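You operate a simulated robot arm through the tools that you are given. There is no shell and no other tool.

You run a simulated robot arm. Do the job below in one go: nothing can be reset, and whatever is moved stays where it is left.

Task
Cull the turntable: swollen tub to the black tray, unlabelled tub to the blue tray.
Fine: turn each to the red pointer before it comes off; end with the sound tub at the pointer.
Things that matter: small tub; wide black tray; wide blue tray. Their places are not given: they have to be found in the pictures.

It is judged by the outcome, as a careful person would: the job done as asked, and still so three seconds after it is handed in. It fails if anything else is knocked over, pushed out of place, dropped, spilled or broken.

Robot
A 7-joint arm with a two-finger parallel gripper, fixed in place. Base frame: the origin is at the foot of the arm, x ahead of it, y to its left, z up; the work surface is at about z = 0.86. Readings come in m, degrees, newtons and seconds.
Its first joint turns from -149.0 to 149.0 degrees. Payload 3.5 kg.
Tool frame: the origin (TCP) lies between the finger pads and is the grasp point; the fingertips stand 0.023 m ahead of it; z points along the fingers, y is the line along which they close. The gripper opens to 0.094 m. The fingers are 0.038 m wide and 0.01 m thick; the gripper's body (0.054 by 0.096 m) begins 0.039 m behind the TCP.
Orientation is told as [roll, pitch, yaw] about the base's x, y, z axes, in that order, counted from this pose: with the fingers straight down and closing along the base's y, the tool's x points along the base's -x, its y along +y and its z along -z.

Tools
- The arm moves only by the tool step_arm. Its argument "rows" is one flat list of numbers, 7 for each row, row after row: the shift along the tool's x, y, z in cm, then the turn, a rotation vector about the tool's x, y, z in degrees, then the gripper command, from -1 (shut) to 1 (fully open), values between in proportion. In form: [x, y, z, rx, ry, rz, grip, x, y, z, rx, ry, rz, grip, ...]. A call has 1 to 20 rows; each row is the pose to reach, as a shift and turn from the pose commanded when the call began, along the tool's axes at that moment. A row lasts 0.2 s, in which the tool goes at most 0.05 m and 8.6 degrees; a call with a longer step from one row to the next is refused whole, and so is a gripper value outside its range. Where a pose cannot be reached the arm comes as near as it can. A force on the tool above 40 N (or 10 N above the force at the start of the call, whichever is more), or a blocked arm, ends the call early, and 0.2 s more pass. Each finger travels about 0.153 m/s and halts on what it meets, pressing with about 20 N; the grip force reading is that of the motor and also rises with nothing between the fingers. The clock runs only during rows and for 0.2 s after the last one: add rows that repeat a pose to give the fingers time. It gives the time, the measured TCP pose, the force on the tool (base axes), the opening and the grip force at its end, in the units of the frame above (readings bear some noise), with the torque about the TCP (base axes, N m) and any sound that the robot's microphone picked up.
- Cameras (640 x 400 px; columns grow to the right, rows downward): "scene" is fixed at [0.4012, -0.5008, 1.6592]; the picture's right is [0.89, -0.47, 0.00], its down [-0.27, -0.52, -0.81] and it looks along [0.38, 0.72, -0.58] (base axes); focal length 308 px, centre (320, 200). "wrist" rides on the gripper at [0.087, 0.016, -0.075] in the tool frame; the picture's right is [-0.18, 0.98, 0.00], its down [-0.58, -0.11, -0.81] and it looks along [-0.79, -0.15, 0.59] (tool axes); focal length 243 px, centre (320, 200).
- camera(camera): a new picture of that camera. The clock stands still meanwhile.
- locate(camera, pixels): there is no depth. For up to 12 entries [column, row, z] of the newest picture of that camera ("zoom" is the newest enlarged one), the place [x, y] in the base frame at which the ray of that pixel passes the height z, good to about 0.002 m. The clock stands still meanwhile.
- enlarge(camera, box): a new picture of the part [left, top, right, bottom] of that camera's present view, enlarged. The clock stands still meanwhile.
- sign_off(): hands the job in; it is judged then, once.

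Open the gripper and draw the arm clear of the work before you hand the job in, unless the task says otherwise.

The tools are called after "Call:" as name(argument=value, ...) on one line, values as JSON. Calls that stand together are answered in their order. step_arm: Moves the arm, as the interface text tells. Its arguments: {"type":"object","properties":{"rows":{"type":"array"}},"required":["rows"]} The other tools are called the same way: camera (camera) takes a picture; locate (camera, pixels) gives the place at which the rays of pixels pass given heights; enlarge (camera, box) takes an enlarged picture of a part of a camera's view; sign_off () hands the job in.

At the start:

```text
time_s: 0.0
eef_pos: [0.8971, 0.6308, 1.2951]
tcp_rot: [0.1, -0.3, -0.1]
force: [2.0, -1.0, -0.4]
ft_torque: [0.0, -0.04, -0.01]
grip_width: 0.094
grip_force: 0.1
```

scene: 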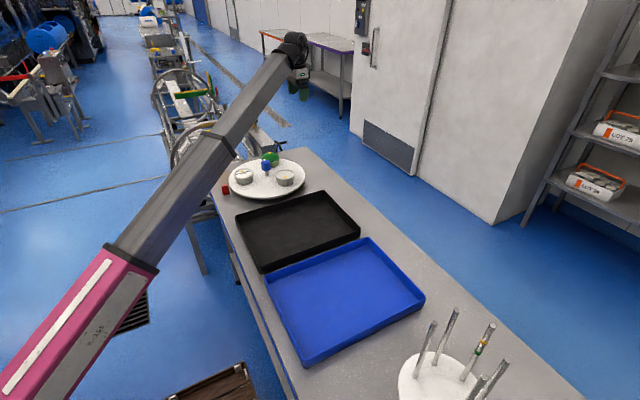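
wrist: 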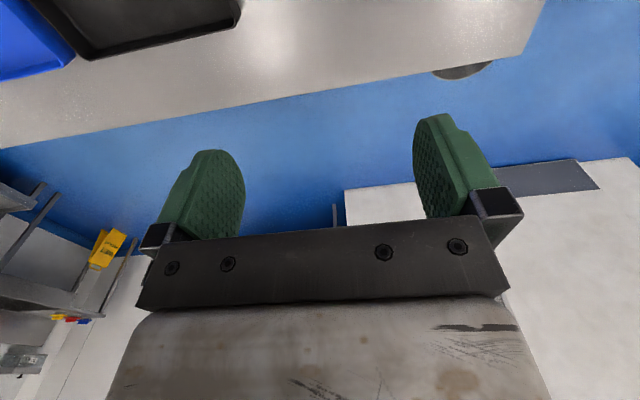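

The scene shows a white turntable around (267,180) with tubs, a red marker near (226,190), and black and blue trays. I'll enlarge the turntable and the trays.

Call:
enlarge(camera="scene", box=[210, 140, 320, 209])

Call:
enlarge(camera="scene", box=[200, 130, 440, 380])

```text
5.80 times, centred on (265, 174) of scene
```

zoom: 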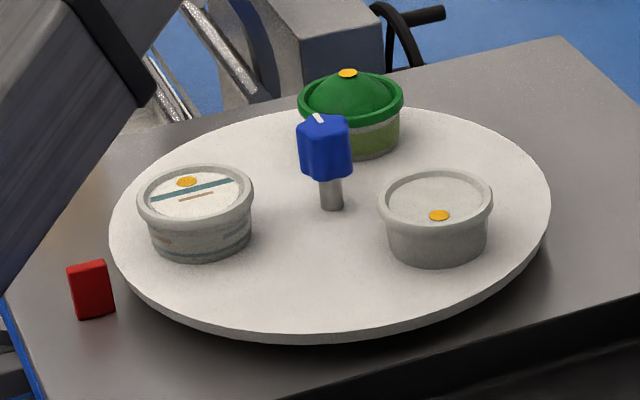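

```text
1.60 times, centred on (320, 255) of scene
```

zoom: 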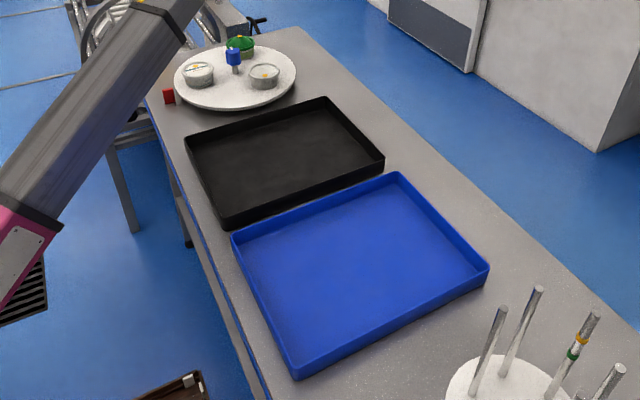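

The turntable has a blue knob at its hub; the tubs are labelled white (sound), green domed (swollen), and plain grey (unlabelled). I enlarge again to locate points.

Call:
enlarge(camera="scene", box=[210, 140, 320, 209])

Call:
locate(camera="zoom", pixels=[[95, 318, 0.86], [90, 262, 0.89], [332, 208, 0.89], [332, 208, 0.88], [110, 228, 0.88], [550, 200, 0.88], [330, 106, 0.88], [330, 332, 0.88], [200, 258, 0.88], [437, 264, 0.88], [355, 157, 0.88], [325, 120, 0.95]])

Call:
locate(camera="scene", pixels=[[236, 200, 0.86], [331, 190, 0.86], [263, 273, 0.86], [360, 238, 0.86], [305, 366, 0.86], [424, 304, 0.86], [369, 238, 0.9], [265, 280, 0.9], [359, 230, 0.9], [327, 190, 0.9], [236, 210, 0.9], [262, 262, 0.9]])

```text
5.80 times, centred on (265, 174) of scene
```

zoom: 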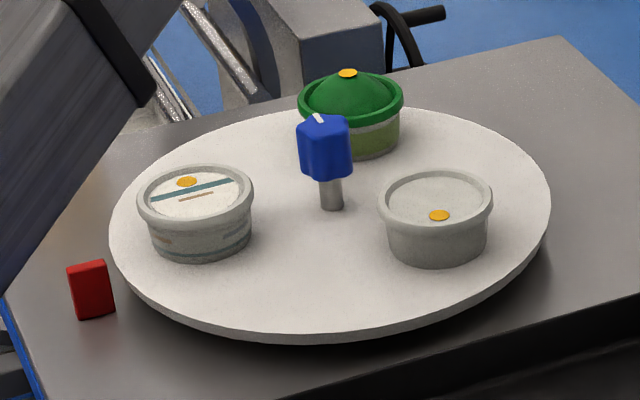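

```text
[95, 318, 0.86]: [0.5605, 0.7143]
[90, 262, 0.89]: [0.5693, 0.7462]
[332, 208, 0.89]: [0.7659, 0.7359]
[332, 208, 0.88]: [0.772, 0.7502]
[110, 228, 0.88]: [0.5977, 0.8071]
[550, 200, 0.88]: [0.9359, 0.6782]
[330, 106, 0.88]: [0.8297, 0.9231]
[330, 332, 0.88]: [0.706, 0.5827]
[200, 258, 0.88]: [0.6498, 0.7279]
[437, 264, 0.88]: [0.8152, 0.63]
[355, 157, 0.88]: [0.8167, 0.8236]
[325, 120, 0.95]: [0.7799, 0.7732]
```

```text
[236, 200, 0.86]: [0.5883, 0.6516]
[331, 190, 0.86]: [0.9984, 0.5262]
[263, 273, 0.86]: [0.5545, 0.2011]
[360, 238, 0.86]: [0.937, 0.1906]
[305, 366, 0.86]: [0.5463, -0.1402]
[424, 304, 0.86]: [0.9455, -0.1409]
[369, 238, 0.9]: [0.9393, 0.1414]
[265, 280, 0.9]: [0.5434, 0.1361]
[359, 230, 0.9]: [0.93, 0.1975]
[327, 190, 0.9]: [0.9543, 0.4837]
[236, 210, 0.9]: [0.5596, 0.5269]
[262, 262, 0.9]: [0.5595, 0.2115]
```

Triangulation is needed for the turntable height: the hub sits near (0.77,0.745), and the red pointer near (0.565,0.72). I move the arm back at height so the wrist camera (looking along +x and down) sees the turntable.

Call:
step_arm(rows=[4, 1, 0, 0, 0, 0, 1, 8, 2, 0, 0, 0, 0, 1, 12, 3, 0, 0, 0, 0, 1, 16, 4, 0, 0, 0, 0, 1, 20, 5, 0, 0, 0, 0, 1, 24, 6, 0, 0, 0, 0, 1, 28, 7, 0, 0, 0, 0, 1, 32, 8, 0, 0, 0, 0, 1, 36, 9, 0, 0, 0, 0, 1, 40, 10, 0, 0, 0, 0, 1, 40, 10, 0, 0, 0, 0, 1])

Call:
camera(camera="wrist")

Call:
camera(camera="scene")

```text
time_s: 2.4
eef_pos: [0.5074, 0.7425, 1.2606]
tcp_rot: [2.9, -2.4, -0.1]
force: [0.0, -0.3, 0.0]
ft_torque: [0.0, 0.02, 0.02]
grip_width: 0.094
grip_force: 0.0
out of reach, approached as far as the arm can: row 2, 3, 4, 5, 6, 7, 8, 9, 10, 11
```

```text
taken
```

wrist: 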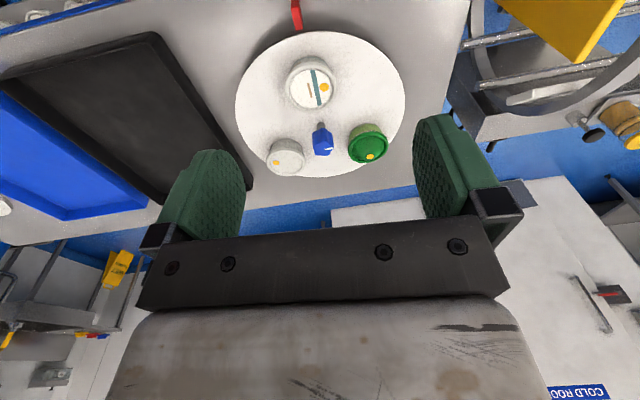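

```text
taken
```

scene: 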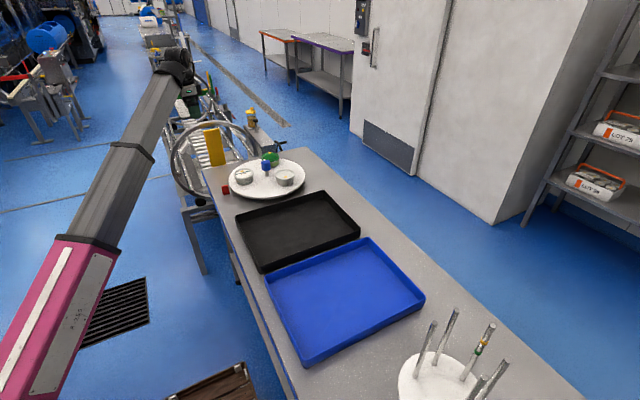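

The wrist view shows the turntable at (320,105). I enlarge both and triangulate heights.

Call:
enlarge(camera="wrist", box=[224, 0, 416, 190])

Call:
locate(camera="wrist", pixels=[[297, 28, 0.86], [235, 105, 0.88], [405, 105, 0.88], [320, 32, 0.88], [320, 177, 0.88], [235, 105, 0.9], [405, 105, 0.9], [320, 32, 0.9], [320, 177, 0.9], [321, 155, 0.96], [310, 82, 0.93], [297, 28, 0.89]])

Call:
enlarge(camera="scene", box=[210, 140, 320, 209])

```text
2.11 times, centred on (320, 95) of wrist
```

zoom: 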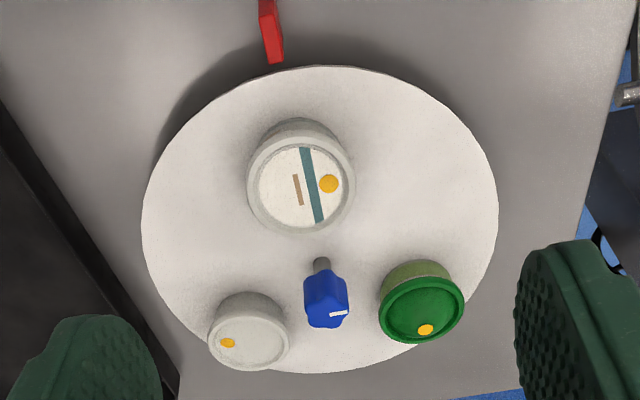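

```text
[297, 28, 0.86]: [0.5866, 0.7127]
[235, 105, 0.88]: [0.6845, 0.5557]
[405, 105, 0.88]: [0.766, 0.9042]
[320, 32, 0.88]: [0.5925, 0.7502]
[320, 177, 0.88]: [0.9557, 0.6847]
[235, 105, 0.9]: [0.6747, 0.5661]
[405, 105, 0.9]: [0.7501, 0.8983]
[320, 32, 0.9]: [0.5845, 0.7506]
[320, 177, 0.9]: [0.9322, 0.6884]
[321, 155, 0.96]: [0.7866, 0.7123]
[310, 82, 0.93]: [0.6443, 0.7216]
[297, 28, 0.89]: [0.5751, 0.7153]
```

```text
5.80 times, centred on (265, 174) of scene
```

zoom: 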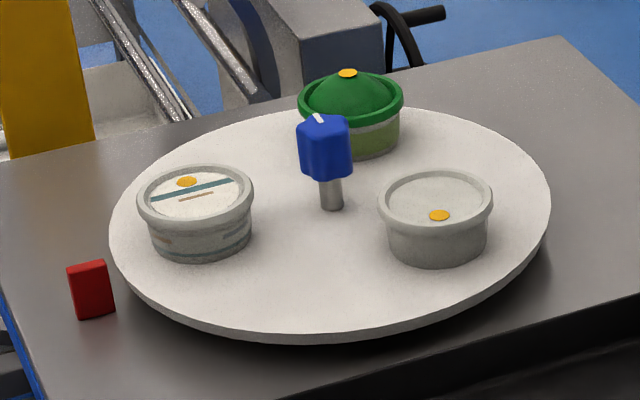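

Now I cross-check the platter height by locating the same points in both views at several heights.

Call:
locate(camera="wrist", pixels=[[320, 122.5, 0.88], [320, 122.5, 0.89], [320, 122.5, 0.9], [296.8, 29, 0.86], [296.8, 29, 0.87], [293, 0, 0.9], [324, 87, 0.92], [324, 87, 0.94], [324, 87, 0.96], [369.5, 156, 0.96], [369.5, 156, 0.98], [276, 163, 0.94]])

Call:
locate(camera="zoom", pixels=[[332, 208, 0.9], [105, 318, 0.86], [105, 318, 0.87], [187, 182, 0.92], [187, 182, 0.94], [187, 182, 0.96], [347, 73, 0.96], [347, 73, 0.98], [439, 215, 0.94], [439, 215, 0.92], [78, 320, 0.86], [113, 312, 0.86]])

```text
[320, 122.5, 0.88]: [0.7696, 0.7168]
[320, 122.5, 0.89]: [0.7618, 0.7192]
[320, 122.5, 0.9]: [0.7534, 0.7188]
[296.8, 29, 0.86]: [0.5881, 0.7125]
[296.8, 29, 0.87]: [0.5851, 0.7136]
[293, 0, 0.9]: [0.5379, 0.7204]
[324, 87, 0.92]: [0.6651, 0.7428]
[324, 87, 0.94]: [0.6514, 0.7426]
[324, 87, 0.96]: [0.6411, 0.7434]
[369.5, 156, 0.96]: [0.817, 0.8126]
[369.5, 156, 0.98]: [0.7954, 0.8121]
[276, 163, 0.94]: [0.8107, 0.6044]
```

```text
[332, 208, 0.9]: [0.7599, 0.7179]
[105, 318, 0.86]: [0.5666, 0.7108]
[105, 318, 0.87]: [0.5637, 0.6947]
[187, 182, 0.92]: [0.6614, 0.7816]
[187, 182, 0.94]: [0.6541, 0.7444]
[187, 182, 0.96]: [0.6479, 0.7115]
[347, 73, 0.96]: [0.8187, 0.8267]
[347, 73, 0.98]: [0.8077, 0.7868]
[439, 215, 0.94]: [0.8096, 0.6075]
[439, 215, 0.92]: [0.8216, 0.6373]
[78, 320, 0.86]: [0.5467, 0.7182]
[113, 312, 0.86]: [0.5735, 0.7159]
```

Heights agree at about 0.90 for the platter and 0.94 for the tub lids. Now I locate the tub lid centres and the knob head from both views.

Call:
locate(camera="wrist", pixels=[[311, 86, 0.94], [286.4, 158, 0.94], [368, 147, 0.94], [328.5, 148.6, 0.96], [328.5, 148.6, 0.97], [328.5, 148.6, 0.98], [285.4, 86, 0.94], [336.6, 86, 0.94]])

Call:
locate(camera="zoom", pixels=[[319, 118, 0.96], [319, 118, 0.97], [319, 118, 0.98], [195, 194, 0.94], [435, 201, 0.94], [351, 100, 0.94], [137, 197, 0.94], [254, 190, 0.94], [378, 205, 0.94], [493, 196, 0.94], [298, 102, 0.94], [404, 100, 0.94]])

```text
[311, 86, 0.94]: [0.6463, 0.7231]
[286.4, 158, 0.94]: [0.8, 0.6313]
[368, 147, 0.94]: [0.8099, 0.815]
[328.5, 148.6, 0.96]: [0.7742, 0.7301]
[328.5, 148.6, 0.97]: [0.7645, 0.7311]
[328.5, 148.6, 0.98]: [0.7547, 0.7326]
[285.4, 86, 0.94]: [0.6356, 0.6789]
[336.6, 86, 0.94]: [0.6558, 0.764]
```

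```text
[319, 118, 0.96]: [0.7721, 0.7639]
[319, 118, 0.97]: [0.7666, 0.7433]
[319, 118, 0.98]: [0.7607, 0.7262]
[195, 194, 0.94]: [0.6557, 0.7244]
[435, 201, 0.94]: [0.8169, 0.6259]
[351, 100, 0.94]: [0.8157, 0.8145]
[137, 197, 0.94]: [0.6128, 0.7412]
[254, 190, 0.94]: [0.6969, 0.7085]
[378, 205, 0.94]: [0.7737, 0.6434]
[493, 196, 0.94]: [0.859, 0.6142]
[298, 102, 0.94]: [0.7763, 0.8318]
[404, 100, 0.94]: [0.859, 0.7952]
```

The lids are about 0.09 m wide, the hub is at about (0.758,0.722) and the knob top is at z≈0.977; the sound tub is at the pointer now. I test reach by moving to above the knob at z≈1.10.

Call:
step_arm(rows=[-3, 0, 2, 0, 0, 0, 1, -6, 0, 4, 0, 0, 0, 1, -9, 0, 6, 0, 0, 0, 1, -12, 0, 8, 0, 0, 0, 1, -15, -1, 10, 0, 0, 0, 1, -18, -1, 12, 0, 0, 0, 1, -21, -1, 14, 0, 0, 0, 1, -24, -1, 16, 0, 0, 0, 1, -26, -1, 18, 0, 0, 0, 1, -26, -1, 18, 0, 0, 0, 1])

Call:
camera(camera="wrist")

Call:
camera(camera="scene")

```text
time_s: 4.6
eef_pos: [0.7736, 0.7442, 1.094]
tcp_rot: [3.0, -2.4, -0.2]
force: [0.1, -0.9, -0.9]
ft_torque: [-0.03, 0.02, -0.02]
grip_width: 0.094
grip_force: 0.1
```

```text
taken
```

wrist: 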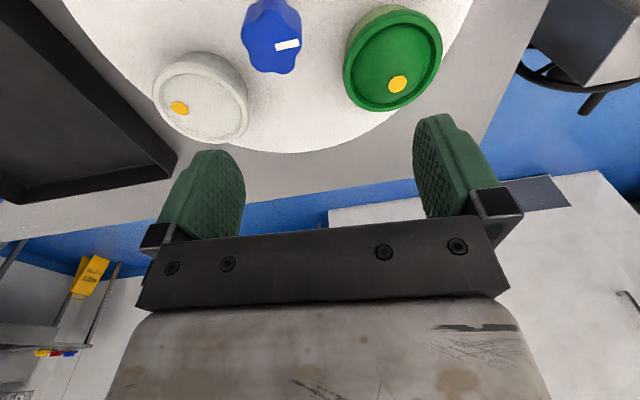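

```text
taken
```

scene: 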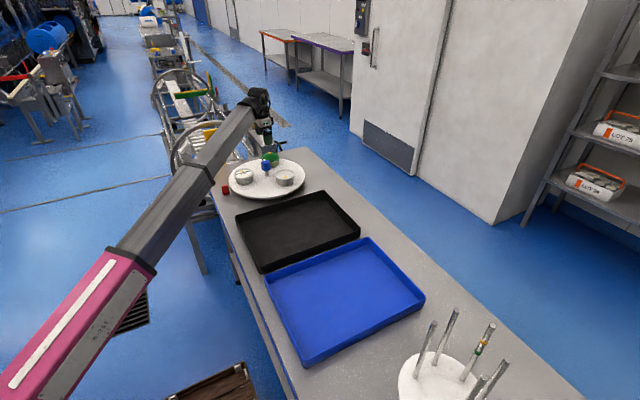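

The hub is reachable at this height (pose (0.774,0.744,1.094), tilted a few degrees). I look at the knob closely to get its shape and centre.

Call:
enlarge(camera="wrist", box=[190, 0, 350, 100])

Call:
locate(camera="zoom", pixels=[[208, 150, 0.975], [448, 150, 0.975], [330, 290, 0.975], [330, 0, 0.975], [350, 180, 0.975], [430, 175, 0.975]])

```text
4.00 times, centred on (270, 50) of wrist
```

zoom: 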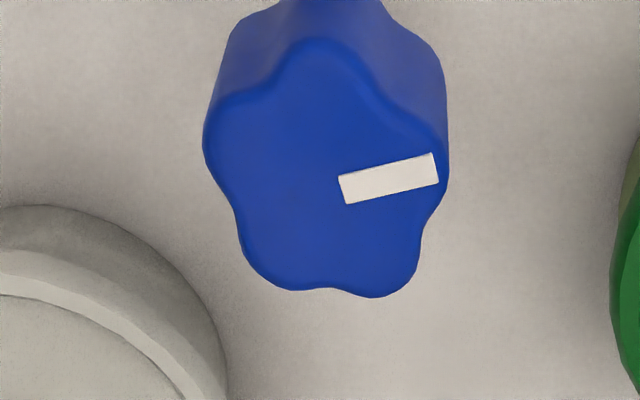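

```text
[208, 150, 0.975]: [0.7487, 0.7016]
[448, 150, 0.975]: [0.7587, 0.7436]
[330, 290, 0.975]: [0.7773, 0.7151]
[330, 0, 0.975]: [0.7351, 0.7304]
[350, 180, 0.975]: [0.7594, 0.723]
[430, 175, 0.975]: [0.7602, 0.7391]
```

The knob is five-lobed, centred near (0.757,0.722), with its mark pointing +y (one lobe), so closing along y gives a one-lobe/two-lobe grip. I level the tool and centre above the knob at z≈1.02.

Call:
step_arm(rows=[0.65, -0.87, 2.4, 1, 0.8, 0, 1, 1.3, -1.74, 4.8, 2, 1.6, 0, 1, 1.96, -2.61, 7.2, 3, 2.4, 0, 1, 1.96, -2.61, 7.2, 3, 2.4, 0, 1])

```text
time_s: 5.6
eef_pos: [0.7579, 0.7235, 1.0187]
tcp_rot: [-0.1, 0.0, -0.1]
force: [0.2, -0.2, -0.4]
ft_torque: [0.02, 0.01, 0.03]
grip_width: 0.0939
grip_force: 0.1
```

Level at (0.758,0.7235,1.019). I lower to z≈0.957 around the knob with the gripper open, in small steps.

Call:
step_arm(rows=[0.05, -0.1, 2, 0, 0, 0, 1, 0.05, -0.1, 4, 0, 0, 0, 1, 0.05, -0.1, 6.2, 0, 0, 0, 1, 0.05, -0.1, 6.2, 0, 0, 0, 1])

Call:
camera(camera="wrist")

Call:
enlarge(camera="scene", box=[210, 140, 320, 209])

```text
time_s: 6.6
eef_pos: [0.7578, 0.7217, 0.9581]
tcp_rot: [-0.1, 0.0, -0.1]
force: [0.0, -0.1, 0.3]
ft_torque: [0.0, 0.0, -0.01]
grip_width: 0.094
grip_force: 0.0
```

```text
taken
```

wrist: 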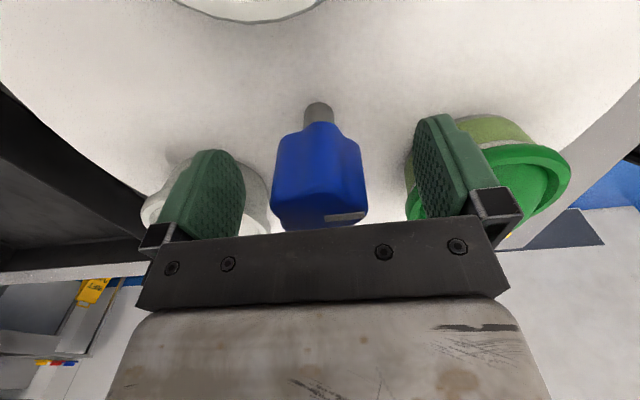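

```text
5.80 times, centred on (265, 174) of scene
```

zoom: 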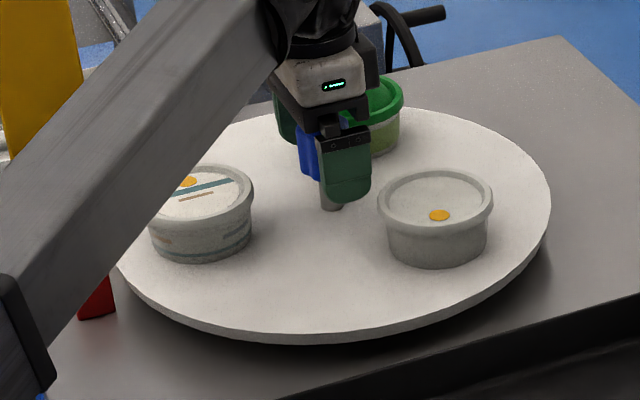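

The fingers straddle the knob (head at columns 272–368) with no contact forces. I close on it.

Call:
step_arm(rows=[0, 0, 0, 0, 0, 0, -1, 0, 0, 0, 0, 0, 0, -1, 0, 0, 0, 0, 0, 0, -1])

Call:
enlarge(camera="wrist", box=[140, 0, 540, 250])

```text
time_s: 7.4
eef_pos: [0.7579, 0.72, 0.9572]
tcp_rot: [-0.2, 0.0, -0.1]
force: [-1.5, -10.0, -3.5]
ft_torque: [0.31, -0.06, -0.04]
grip_width: 0.0421
grip_force: 44.7
```

```text
1.60 times, centred on (340, 125) of wrist
```

zoom: 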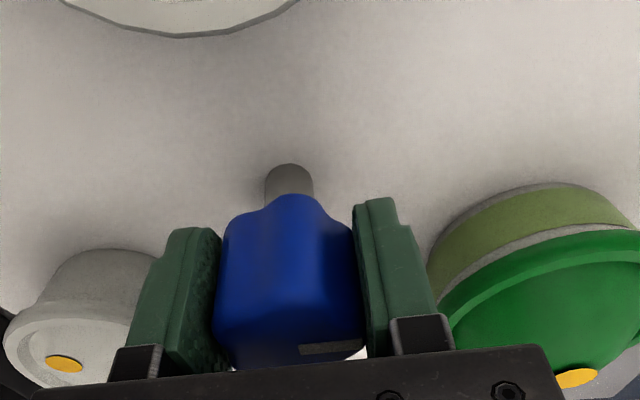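

Gripped at 0.042 m with a −10 N side force, so I relieve it by 2 mm toward −y and then try a small turn of +10° about base z.

Call:
step_arm(rows=[0, -0.2, 0, 0, 0, 0, -1, 0, -0.2, 0, 0, 0, -5, -1, 0, -0.2, 0, 0, 0, -10, -1, 0, -0.2, 0, 0, 0, -10, -1])

Call:
enlarge(camera="wrist", box=[140, 0, 540, 250])

Call:
enlarge(camera="scene", box=[210, 140, 320, 209])

```text
time_s: 8.4
eef_pos: [0.7573, 0.7191, 0.9575]
tcp_rot: [0.0, -0.1, 10.1]
force: [1.2, 2.9, 6.5]
ft_torque: [-1.1, 0.83, 0.07]
grip_width: 0.0418
grip_force: 45.2
```

```text
1.60 times, centred on (340, 125) of wrist
```

zoom: 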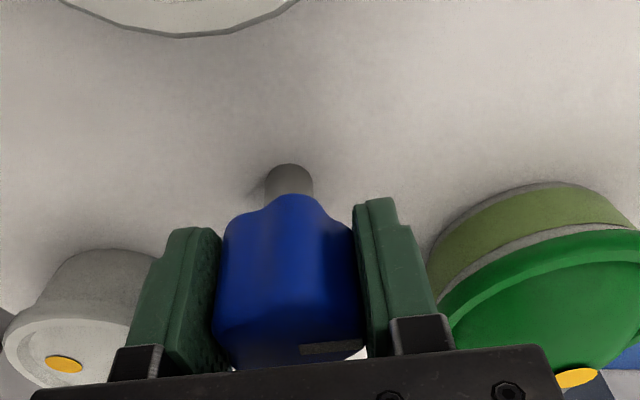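

```text
5.80 times, centred on (265, 174) of scene
```

zoom: 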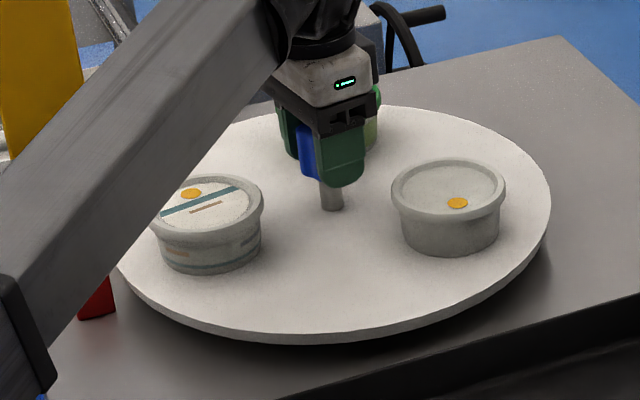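

The platter turns 1:1 with the knob (tubs unmoved in the wrist view). I continue turning smoothly by another 56°.

Call:
step_arm(rows=[0, 0, 0, 0, 0, -3, -1, 0, 0, 0, 0, 0, -8, -1, 0, 0, 0, 0, 0, -13, -1, 0, 0, 0, 0, 0, -18, -1, 0, 0, 0, 0, 0, -23, -1, 0, 0, 0, 0, 0, -28, -1, 0, 0, 0, 0, 0, -33, -1, 0, 0, 0, 0, 0, -38, -1, 0, 0, 0, 0, 0, -43, -1, 0, 0, 0, 0, 0, -48, -1, 0, 0, 0, 0, 0, -53, -1, 0, 0, 0, 0, 0, -56, -1, 0, 0, 0, 0, 0, -56, -1])

Call:
enlarge(camera="wrist", box=[140, 0, 540, 250])

Call:
enlarge(camera="scene", box=[210, 140, 320, 209])

```text
time_s: 11.2
eef_pos: [0.7593, 0.718, 0.9585]
tcp_rot: [0.0, 0.1, 66.1]
force: [11.6, -5.5, 12.7]
ft_torque: [1.3, 0.64, 0.01]
grip_width: 0.0418
grip_force: 45.2
```

```text
1.60 times, centred on (340, 125) of wrist
```

zoom: 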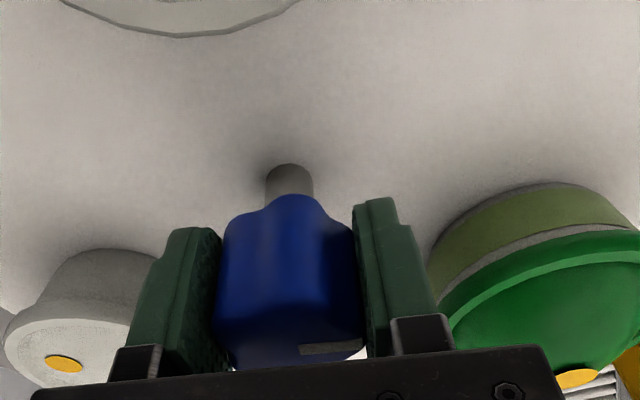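

```text
5.80 times, centred on (265, 174) of scene
```

zoom: 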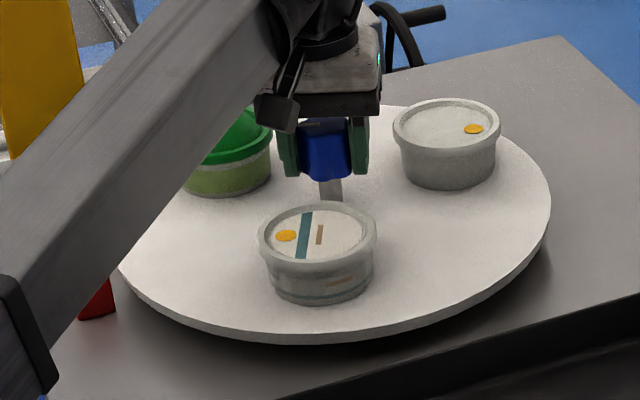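

At 66° with a modest side load. I relieve it slightly and turn the remaining 54°.

Call:
step_arm(rows=[0, -0.15, -0.05, 0, 0, -3, -1, 0, -0.15, -0.1, 0, 0, -8, -1, 0, -0.15, -0.1, 0, 0, -13, -1, 0, -0.15, -0.1, 0, 0, -18, -1, 0, -0.15, -0.1, 0, 0, -23, -1, 0, -0.15, -0.1, 0, 0, -28, -1, 0, -0.15, -0.1, 0, 0, -33, -1, 0, -0.15, -0.1, 0, 0, -38, -1, 0, -0.15, -0.1, 0, 0, -43, -1, 0, -0.15, -0.1, 0, 0, -48, -1, 0, -0.15, -0.1, 0, 0, -52, -1, 0, -0.15, -0.1, 0, 0, -54, -1, 0, -0.15, -0.1, 0, 0, -54, -1])

Call:
enlarge(camera="scene", box=[210, 140, 320, 209])

Call:
camera(camera="wrist")

```text
time_s: 14.0
eef_pos: [0.7614, 0.7184, 0.9576]
tcp_rot: [-0.1, 0.1, 120.1]
force: [10.4, -10.4, -19.8]
ft_torque: [0.04, -0.13, 0.03]
grip_width: 0.0419
grip_force: 45.2
```

```text
5.80 times, centred on (265, 174) of scene
```

zoom: 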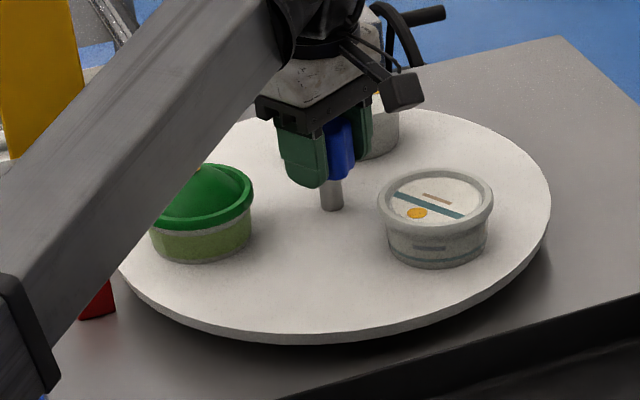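

```text
taken
```

wrist: 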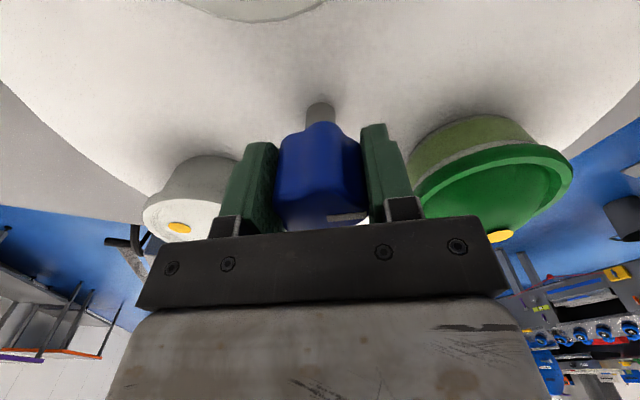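

The green tub sits where the sound tub was (base about (200,260) in zoom). I open the gripper to about 0.07 and rise straight up.

Call:
step_arm(rows=[0, 0, 0, 0, 0, 0, 0.5, 0, 0, 0, 0, 0, 0, 0.5, 0, 0, -3, 0, 0, 0, 0.5, 0, 0, -6, 0, 0, 0, 0.5, 0, 0, -10, 0, 0, 0, 0.5, 0, 0, -14, 0, 0, 0, 0.5, 0, 0, -18, 0, 0, 0, 0.5, 0, 0, -18, 0, 0, 0, 0.5])

Call:
enlarge(camera="scene", box=[210, 140, 320, 209])

Call:
camera(camera="wrist")

```text
time_s: 15.8
eef_pos: [0.7576, 0.7183, 1.1412]
tcp_rot: [0.1, -0.1, 120.0]
force: [-0.3, -0.4, 0.1]
ft_torque: [0.0, 0.0, -0.02]
grip_width: 0.0703
grip_force: 0.1
```

```text
5.80 times, centred on (265, 174) of scene
```

zoom: 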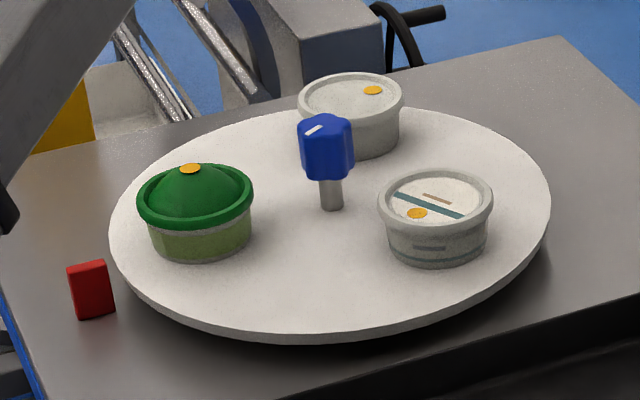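

```text
taken
```

wrist: 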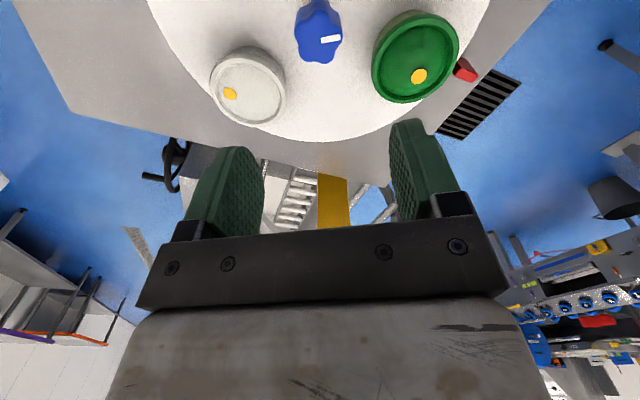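

Released cleanly; the green tub is at the pointer. I draw back to (0.55,0.73,1.10), turning back to yaw 0, to view the tub with the wrist camera.

Call:
step_arm(rows=[-0.7, 1.1, 0.2, 0, 0, 8, 0.5, -1.4, 2.2, 0.5, 0, 0, 16, 0.5, -2.2, 3.4, 0.8, 0, 0, 24, 0.5, -3, 4.6, 1, 0, 0, 32, 0.5, -3.8, 5.8, 1.2, 0, 0, 40, 0.5, -4.6, 7, 1.5, 0, 0, 48, 0.6, -5.4, 8.2, 1.8, 0, 0, 56, 0.7, -6.2, 9.4, 2, 0, 0, 64, 0.8, -7, 10.6, 2.3, 0, 0, 72, 1, -7.8, 11.8, 2.6, 0, 0, 80, 1, -8.6, 13, 3, 0, 0, 88, 1, -9.4, 14.2, 3.3, 0, 0, 96, 1, -10.2, 15.5, 3.6, 0, 0, 104, 1, -10.8, 16.5, 3.8, 0, 0, 112, 1, -11.4, 17.4, 4, 0, 0, 120, 1, -11.4, 17.4, 4, 0, 0, 120, 1])

Call:
camera(camera="wrist")

Call:
enlarge(camera="scene", box=[210, 140, 320, 209])

```text
time_s: 19.2
eef_pos: [0.5518, 0.7311, 1.0987]
tcp_rot: [-0.1, 0.0, -0.1]
force: [0.8, 0.2, 0.2]
ft_torque: [-0.01, 0.02, 0.05]
grip_width: 0.0941
grip_force: 0.1
```

```text
taken
```

wrist: 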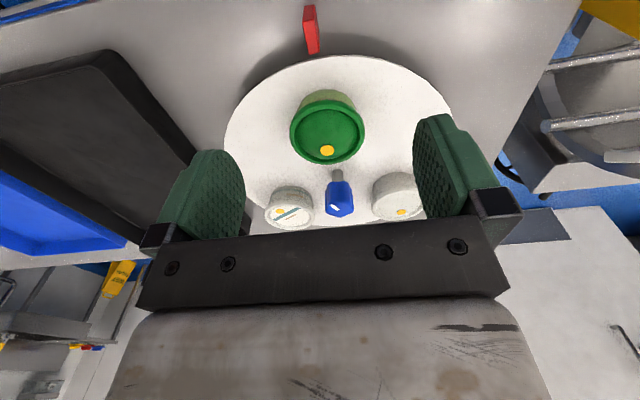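

```text
5.80 times, centred on (265, 174) of scene
```

zoom: 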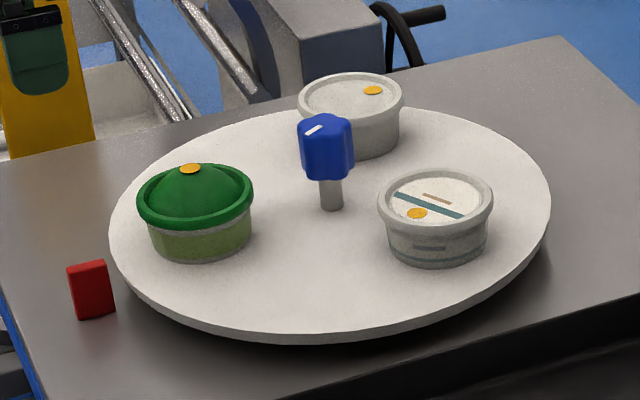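

The wrist view shows the green tub at (327,125) and the pointer at (312,30). I enlarge it to measure the rim and pointer precisely.

Call:
enlarge(camera="wrist", box=[240, 0, 420, 180])

Call:
locate(camera="wrist", pixels=[[290, 130, 0.935], [364.5, 130, 0.935], [327, 165, 0.935], [327, 95, 0.935], [327, 150, 0.965], [336, 170, 0.9], [312, 54, 0.86], [312, 54, 0.89], [305, 53, 0.87], [318, 53, 0.87], [304, 8, 0.89], [316, 8, 0.89]])

```text
2.22 times, centred on (330, 90) of wrist
```

zoom: 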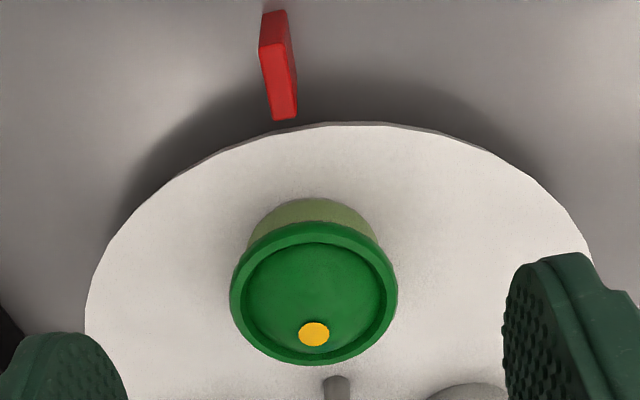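

```text
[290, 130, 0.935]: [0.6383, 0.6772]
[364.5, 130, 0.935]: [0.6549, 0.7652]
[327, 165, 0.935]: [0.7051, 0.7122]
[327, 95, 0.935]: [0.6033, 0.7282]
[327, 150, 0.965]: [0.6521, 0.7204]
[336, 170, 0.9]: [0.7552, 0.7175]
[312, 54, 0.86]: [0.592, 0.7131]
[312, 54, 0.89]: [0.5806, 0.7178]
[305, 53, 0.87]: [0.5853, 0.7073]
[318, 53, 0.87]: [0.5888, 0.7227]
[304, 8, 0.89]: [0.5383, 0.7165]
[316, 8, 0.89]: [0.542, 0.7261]
```

The green tub's rim centre is about (0.651,0.721), diameter ≈0.089, leaving 2–3 mm per side, and the pointer lies at y≈0.718. I move above the tub to z≈1.0 and look.

Call:
step_arm(rows=[-2.5, -0.3, 0, 0, 0, 0, 1, -5, -0.6, 0, 0, 0, 0, 1, -7.5, -0.9, 1, 0, 0, 0, 1, -9.92, -1.03, 3, 0, 0, 0, 1, -9.92, -1.03, 6, 0, 0, 0, 1, -9.92, -1.03, 9.5, 0, 0, 0, 1, -9.92, -1.03, 9.5, 0, 0, 0, 1])

Call:
camera(camera="wrist")

Call:
enlarge(camera="scene", box=[210, 140, 320, 209])

```text
time_s: 20.8
eef_pos: [0.6513, 0.7179, 0.9999]
tcp_rot: [0.0, -0.1, 0.0]
force: [0.2, 1.0, -0.4]
ft_torque: [-0.02, -0.02, 0.02]
grip_width: 0.0942
grip_force: 0.0
```

```text
taken
```

wrist: 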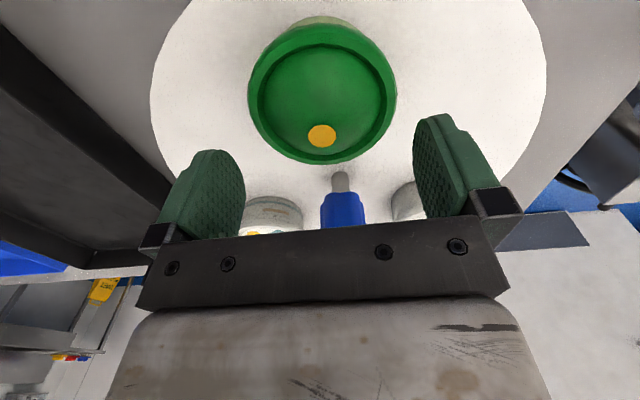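

```text
5.80 times, centred on (265, 174) of scene
```

zoom: 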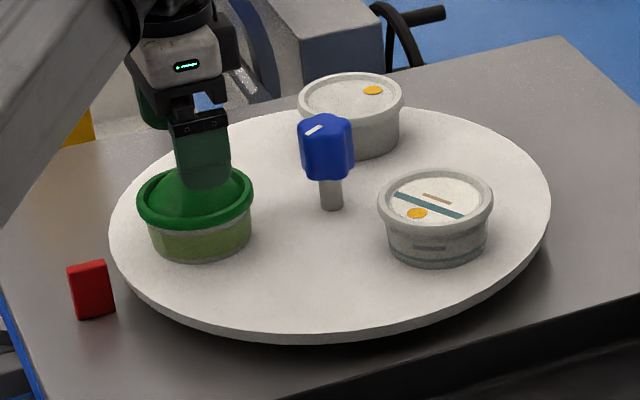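

I measure the rim again from here: left (248,90), right (396,88), far edge (322,164).

Call:
enlarge(camera="wrist", box=[200, 0, 440, 190])

Call:
locate(camera="wrist", pixels=[[248, 90, 0.935], [396.5, 88, 0.935], [322, 164, 0.935], [322, 25, 0.935], [248, 90, 0.94], [396.5, 88, 0.94], [322, 136, 0.965]])

```text
2.11 times, centred on (320, 95) of wrist
```

zoom: 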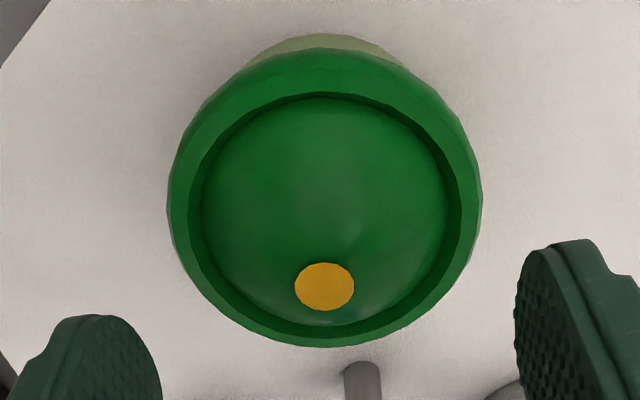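

```text
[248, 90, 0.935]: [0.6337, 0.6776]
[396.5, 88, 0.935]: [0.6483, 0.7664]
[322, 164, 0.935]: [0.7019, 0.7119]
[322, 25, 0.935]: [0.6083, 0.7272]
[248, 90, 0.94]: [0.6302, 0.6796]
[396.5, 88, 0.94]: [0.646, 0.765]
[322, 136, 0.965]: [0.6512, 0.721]
```

The rim midpoint is at column ≈322 versus the tool axis at 320, so I shift +2 mm in y and 2 mm in x, then lower to z≈0.972 (tips still just above the rim) and check.

Call:
step_arm(rows=[-0.2, 0.2, 0, 0, 0, 0, 1, -0.2, 0.2, 1.5, 0, 0, 0, 1, -0.2, 0.2, 2.8, 0, 0, 0, 1, -0.2, 0.2, 2.8, 0, 0, 0, 1])

Call:
camera(camera="wrist")

Call:
enlarge(camera="wrist", box=[160, 0, 480, 240])

Call:
enlarge(camera="scene", box=[210, 140, 320, 209])

```text
time_s: 21.8
eef_pos: [0.6534, 0.7224, 0.9761]
tcp_rot: [0.0, 0.0, 0.0]
force: [0.2, -0.4, 0.3]
ft_torque: [0.01, 0.02, 0.04]
grip_width: 0.0942
grip_force: 0.1
```

```text
taken
```

wrist: 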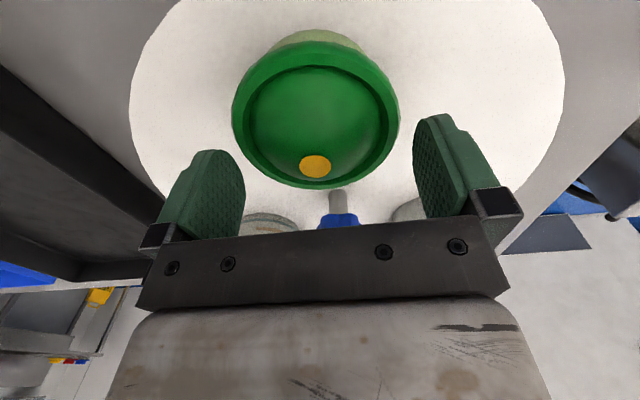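

```text
1.67 times, centred on (320, 120) of wrist
```

zoom: 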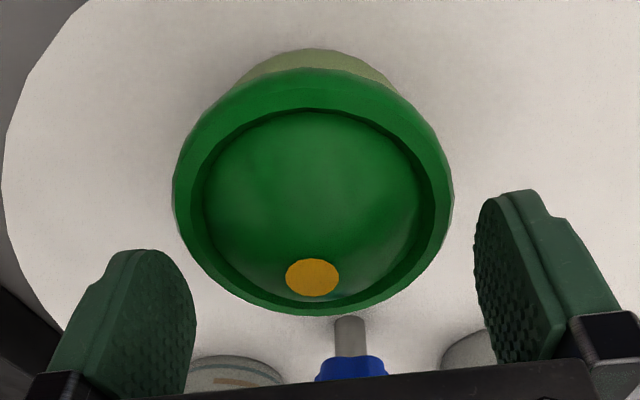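

```text
5.80 times, centred on (265, 174) of scene
```

zoom: 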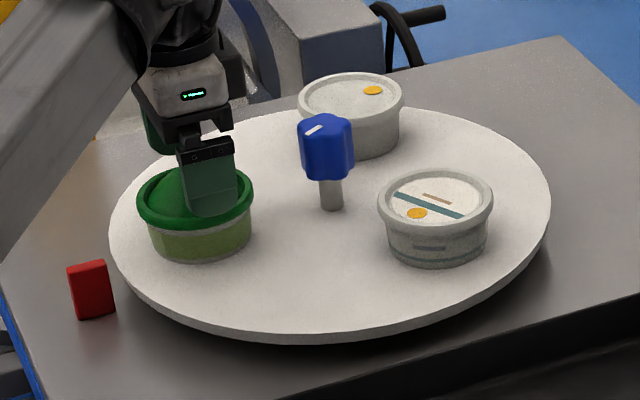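

Rim extremes now at columns ≈231 and 400 (midpoint 315.5), so I overshot by about 2.5 mm; I shift back −2.5 mm in y and re-check.

Call:
step_arm(rows=[0, -0.25, 0, 0, 0, 0, 1, 0, -0.25, 0, 0, 0, 0, 1, 0, -0.25, 0, 0, 0, 0, 1])

Call:
enlarge(camera="wrist", box=[160, 0, 480, 240])

```text
time_s: 22.6
eef_pos: [0.6535, 0.7194, 0.976]
tcp_rot: [-0.1, 0.0, 0.0]
force: [-0.7, -0.4, 0.6]
ft_torque: [-0.02, 0.02, 0.01]
grip_width: 0.094
grip_force: 0.0
```

```text
1.67 times, centred on (320, 120) of wrist
```

zoom: 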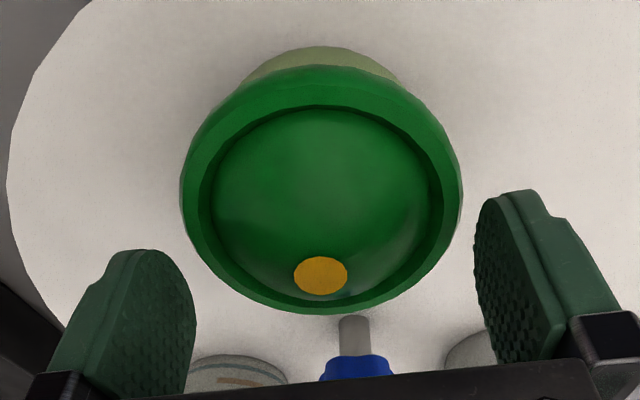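

The rim now spans zoom columns 180–463, midpoint 321.5: centred. I lower 1.8 cm so the tips begin passing the rim, and check forces.

Call:
step_arm(rows=[0, 0, 0.6, 0, 0, 0, 1, 0, 0, 1.2, 0, 0, 0, 1, 0, 0, 1.8, 0, 0, 0, 1, 0, 0, 1.8, 0, 0, 0, 1])

Call:
enlarge(camera="wrist", box=[160, 0, 480, 240])

Call:
enlarge(camera="scene", box=[210, 140, 320, 209])

```text
time_s: 23.6
eef_pos: [0.654, 0.7184, 0.9565]
tcp_rot: [0.0, 0.0, 0.1]
force: [0.5, 0.0, 0.8]
ft_torque: [-0.03, 0.01, -0.03]
grip_width: 0.094
grip_force: 0.1
```

```text
1.67 times, centred on (320, 120) of wrist
```

zoom: 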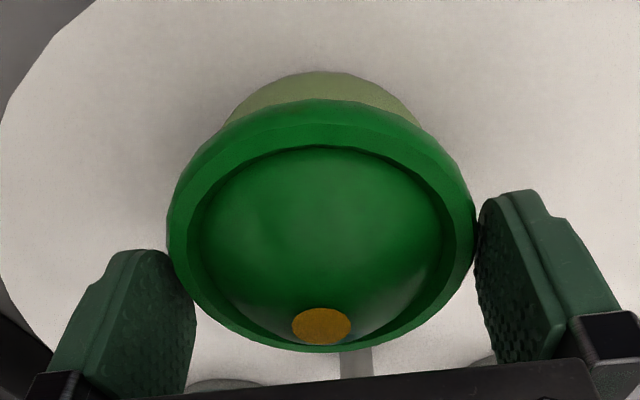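

```text
5.80 times, centred on (265, 174) of scene
```

zoom: 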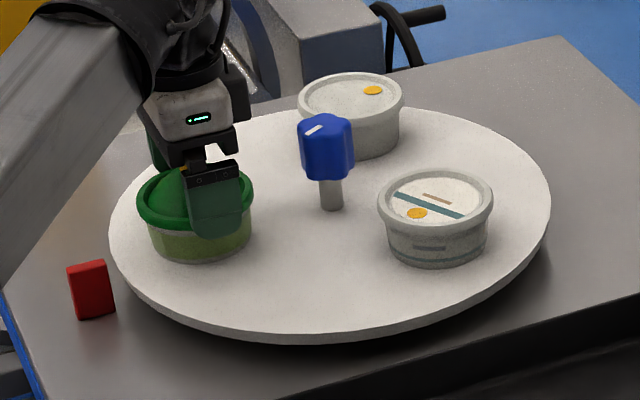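

No contact; the fingers straddle the rim. I lower another 2 cm to z≈0.937, which keeps the palm above the dome.

Call:
step_arm(rows=[0, 0, 0.5, 0, 0, 0, 1, 0, 0, 1, 0, 0, 0, 1, 0, 0, 1.5, 0, 0, 0, 1, 0, 0, 1.9, 0, 0, 0, 1, 0, 0, 1.9, 0, 0, 0, 1])

Call:
enlarge(camera="wrist", box=[160, 0, 480, 240])

Call:
enlarge(camera="scene", box=[210, 140, 320, 209])

```text
time_s: 24.8
eef_pos: [0.654, 0.7198, 0.9373]
tcp_rot: [-0.1, 0.0, -0.1]
force: [-0.7, 0.6, -0.2]
ft_torque: [0.02, 0.05, 0.01]
grip_width: 0.094
grip_force: 0.0
```

```text
1.67 times, centred on (320, 120) of wrist
```

zoom: 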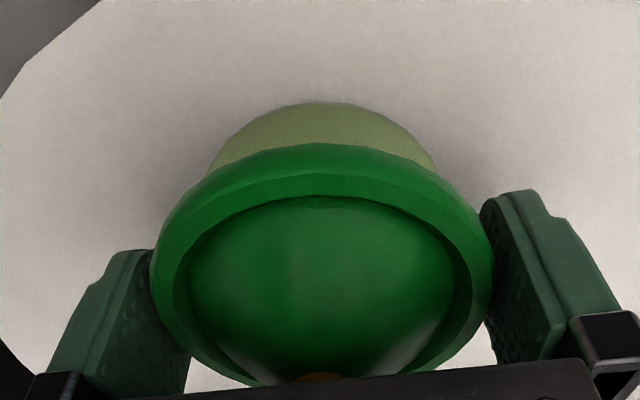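

```text
5.80 times, centred on (265, 174) of scene
```

zoom: 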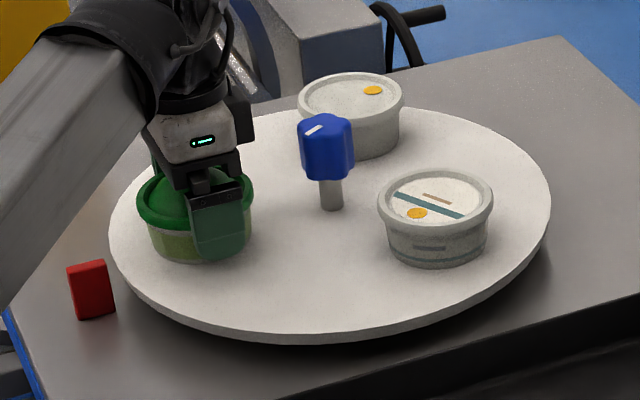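

In position with the pads around the rim and no contact. I close the gripper.

Call:
step_arm(rows=[0, 0, 0, 0, 0, 0, -1, 0, 0, 0, 0, 0, 0, -1, 0, 0, 0, 0, 0, 0, -1])

```text
time_s: 25.6
eef_pos: [0.6531, 0.7191, 0.939]
tcp_rot: [-0.1, -0.1, 0.0]
force: [-0.5, -0.8, 1.0]
ft_torque: [-0.07, -0.05, -0.03]
grip_width: 0.0886
grip_force: 20.1
```

Gripped at 0.0886 m with almost no side force. I lift 3 cm and check.

Call:
step_arm(rows=[0, 0, -0.8, 0, 0, 0, -1, 0, 0, -2, 0, 0, 0, -1, 0, 0, -3, 0, 0, 0, -1, 0, 0, -3, 0, 0, 0, -1])

Call:
enlarge(camera="scene", box=[210, 140, 320, 209])

Call:
enlarge(camera="wrist", box=[160, 0, 480, 240])

```text
time_s: 26.6
eef_pos: [0.654, 0.7168, 0.9697]
tcp_rot: [0.0, 0.0, 0.1]
force: [0.0, 0.8, -2.0]
ft_torque: [-0.03, 0.03, -0.02]
grip_width: 0.0884
grip_force: 19.9
```

```text
5.80 times, centred on (265, 174) of scene
```

zoom: 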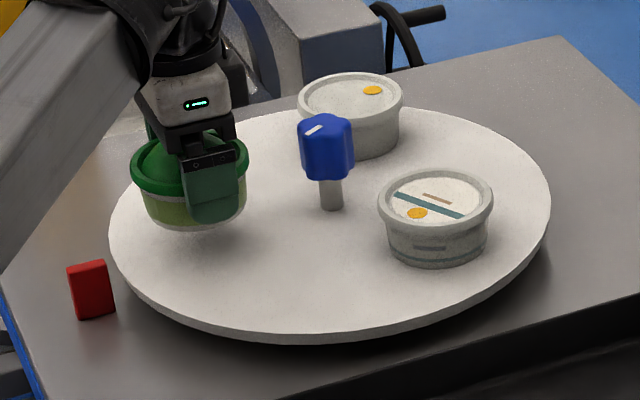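

```text
1.67 times, centred on (320, 120) of wrist
```

zoom: 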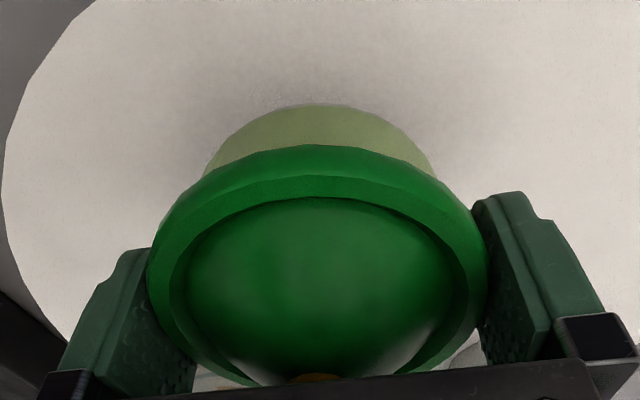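

The green tub is lifted and level (about 2 N). I raise it to z≈1.06 and carry it over the centre of the black tray near (0.72,0.36).

Call:
step_arm(rows=[0, 0, -2, 0, 0, 0, -1, 0, 0, -5, 0, 0, 0, -1, 0, 0, -8, 0, 0, 0, -1, 0, -1, -9, 0, 0, 0, -1, -0.6, -4, -9, 0, 0, 0, -1, -1.2, -7.5, -9, 0, 0, 0, -1, -2, -11, -9, 0, 0, 0, -1, -2.7, -14.5, -9, 0, 0, 0, -1, -3.4, -18, -9, 0, 0, 0, -1, -4.1, -21.5, -9, 0, 0, 0, -1, -4.8, -25, -9, 0, 0, 0, -1, -5.5, -28.5, -9, 0, 0, 0, -1, -6.1, -32, -9, 0, 0, 0, -1, -6.5, -34.5, -9, 0, 0, 0, -1, -6.6, -35.7, -9, 0, 0, 0, -1, -6.6, -35.7, -9, 0, 0, 0, -1])

Call:
camera(camera="wrist")

Call:
camera(camera="scene")

```text
time_s: 30.0
eef_pos: [0.7199, 0.3631, 1.0582]
tcp_rot: [0.1, 0.0, 0.0]
force: [0.5, -0.5, -2.2]
ft_torque: [-0.02, 0.02, -0.01]
grip_width: 0.0885
grip_force: 19.6
```

```text
taken
```

wrist: 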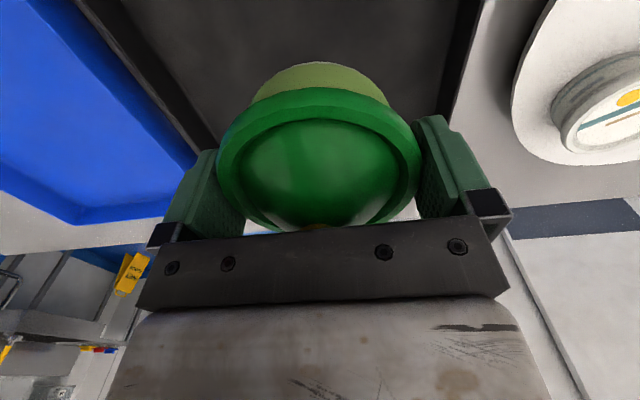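

```text
taken
```

scene: 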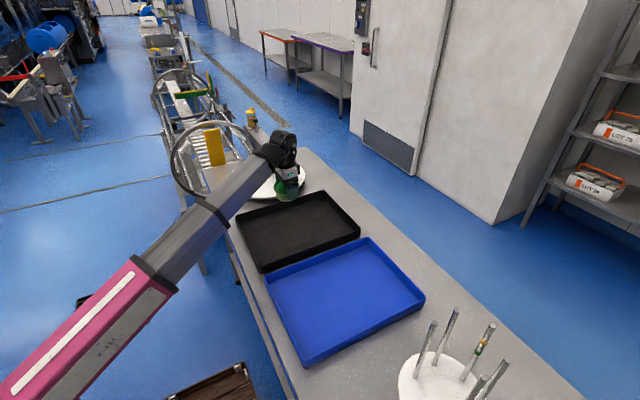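

The tub is above the black tray's middle (y 0.2–0.52). I lower to z≈0.925.

Call:
step_arm(rows=[0, 0, 2, 0, 0, 0, -1, 0, 0, 5, 0, 0, 0, -1, 0, 0, 8, 0, 0, 0, -1, 0, 0, 11, 0, 0, 0, -1, 0, 0, 13, 0, 0, 0, -1, 0, 0, 13.3, 0, 0, 0, -1, 0, 0, 13.3, 0, 0, 0, -1])

Call:
enlarge(camera="scene", box=[230, 150, 370, 270])

```text
time_s: 31.6
eef_pos: [0.7195, 0.3608, 0.9243]
tcp_rot: [-0.1, 0.1, 0.0]
force: [-0.3, -0.1, -2.7]
ft_torque: [0.0, 0.01, -0.01]
grip_width: 0.0884
grip_force: 19.8
```

```text
3.33 times, centred on (300, 210) of scene
```

zoom: 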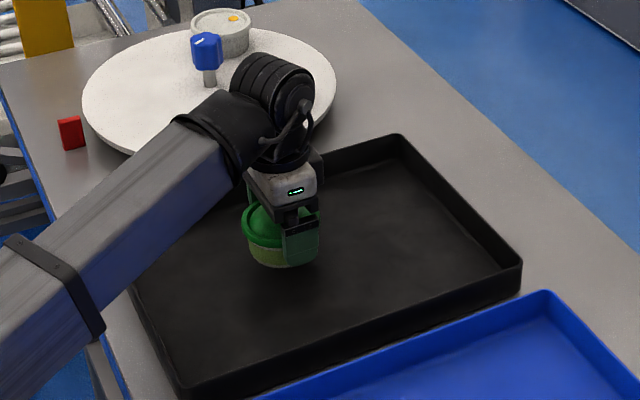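

Still about 2 cm above the tray floor. I lower in 3–4 mm steps until the weight comes off.

Call:
step_arm(rows=[0, 0, 0.4, 0, 0, 0, -1, 0, 0, 0.8, 0, 0, 0, -1, 0, 0, 1.2, 0, 0, 0, -1, 0, 0, 1.5, 0, 0, 0, -1, 0, 0, 1.5, 0, 0, 0, -1])

```text
time_s: 32.8
eef_pos: [0.7198, 0.3614, 0.9117]
tcp_rot: [0.0, 0.1, 0.0]
force: [0.3, -0.9, -1.6]
ft_torque: [0.02, 0.04, 0.0]
grip_width: 0.0886
grip_force: 19.8
```

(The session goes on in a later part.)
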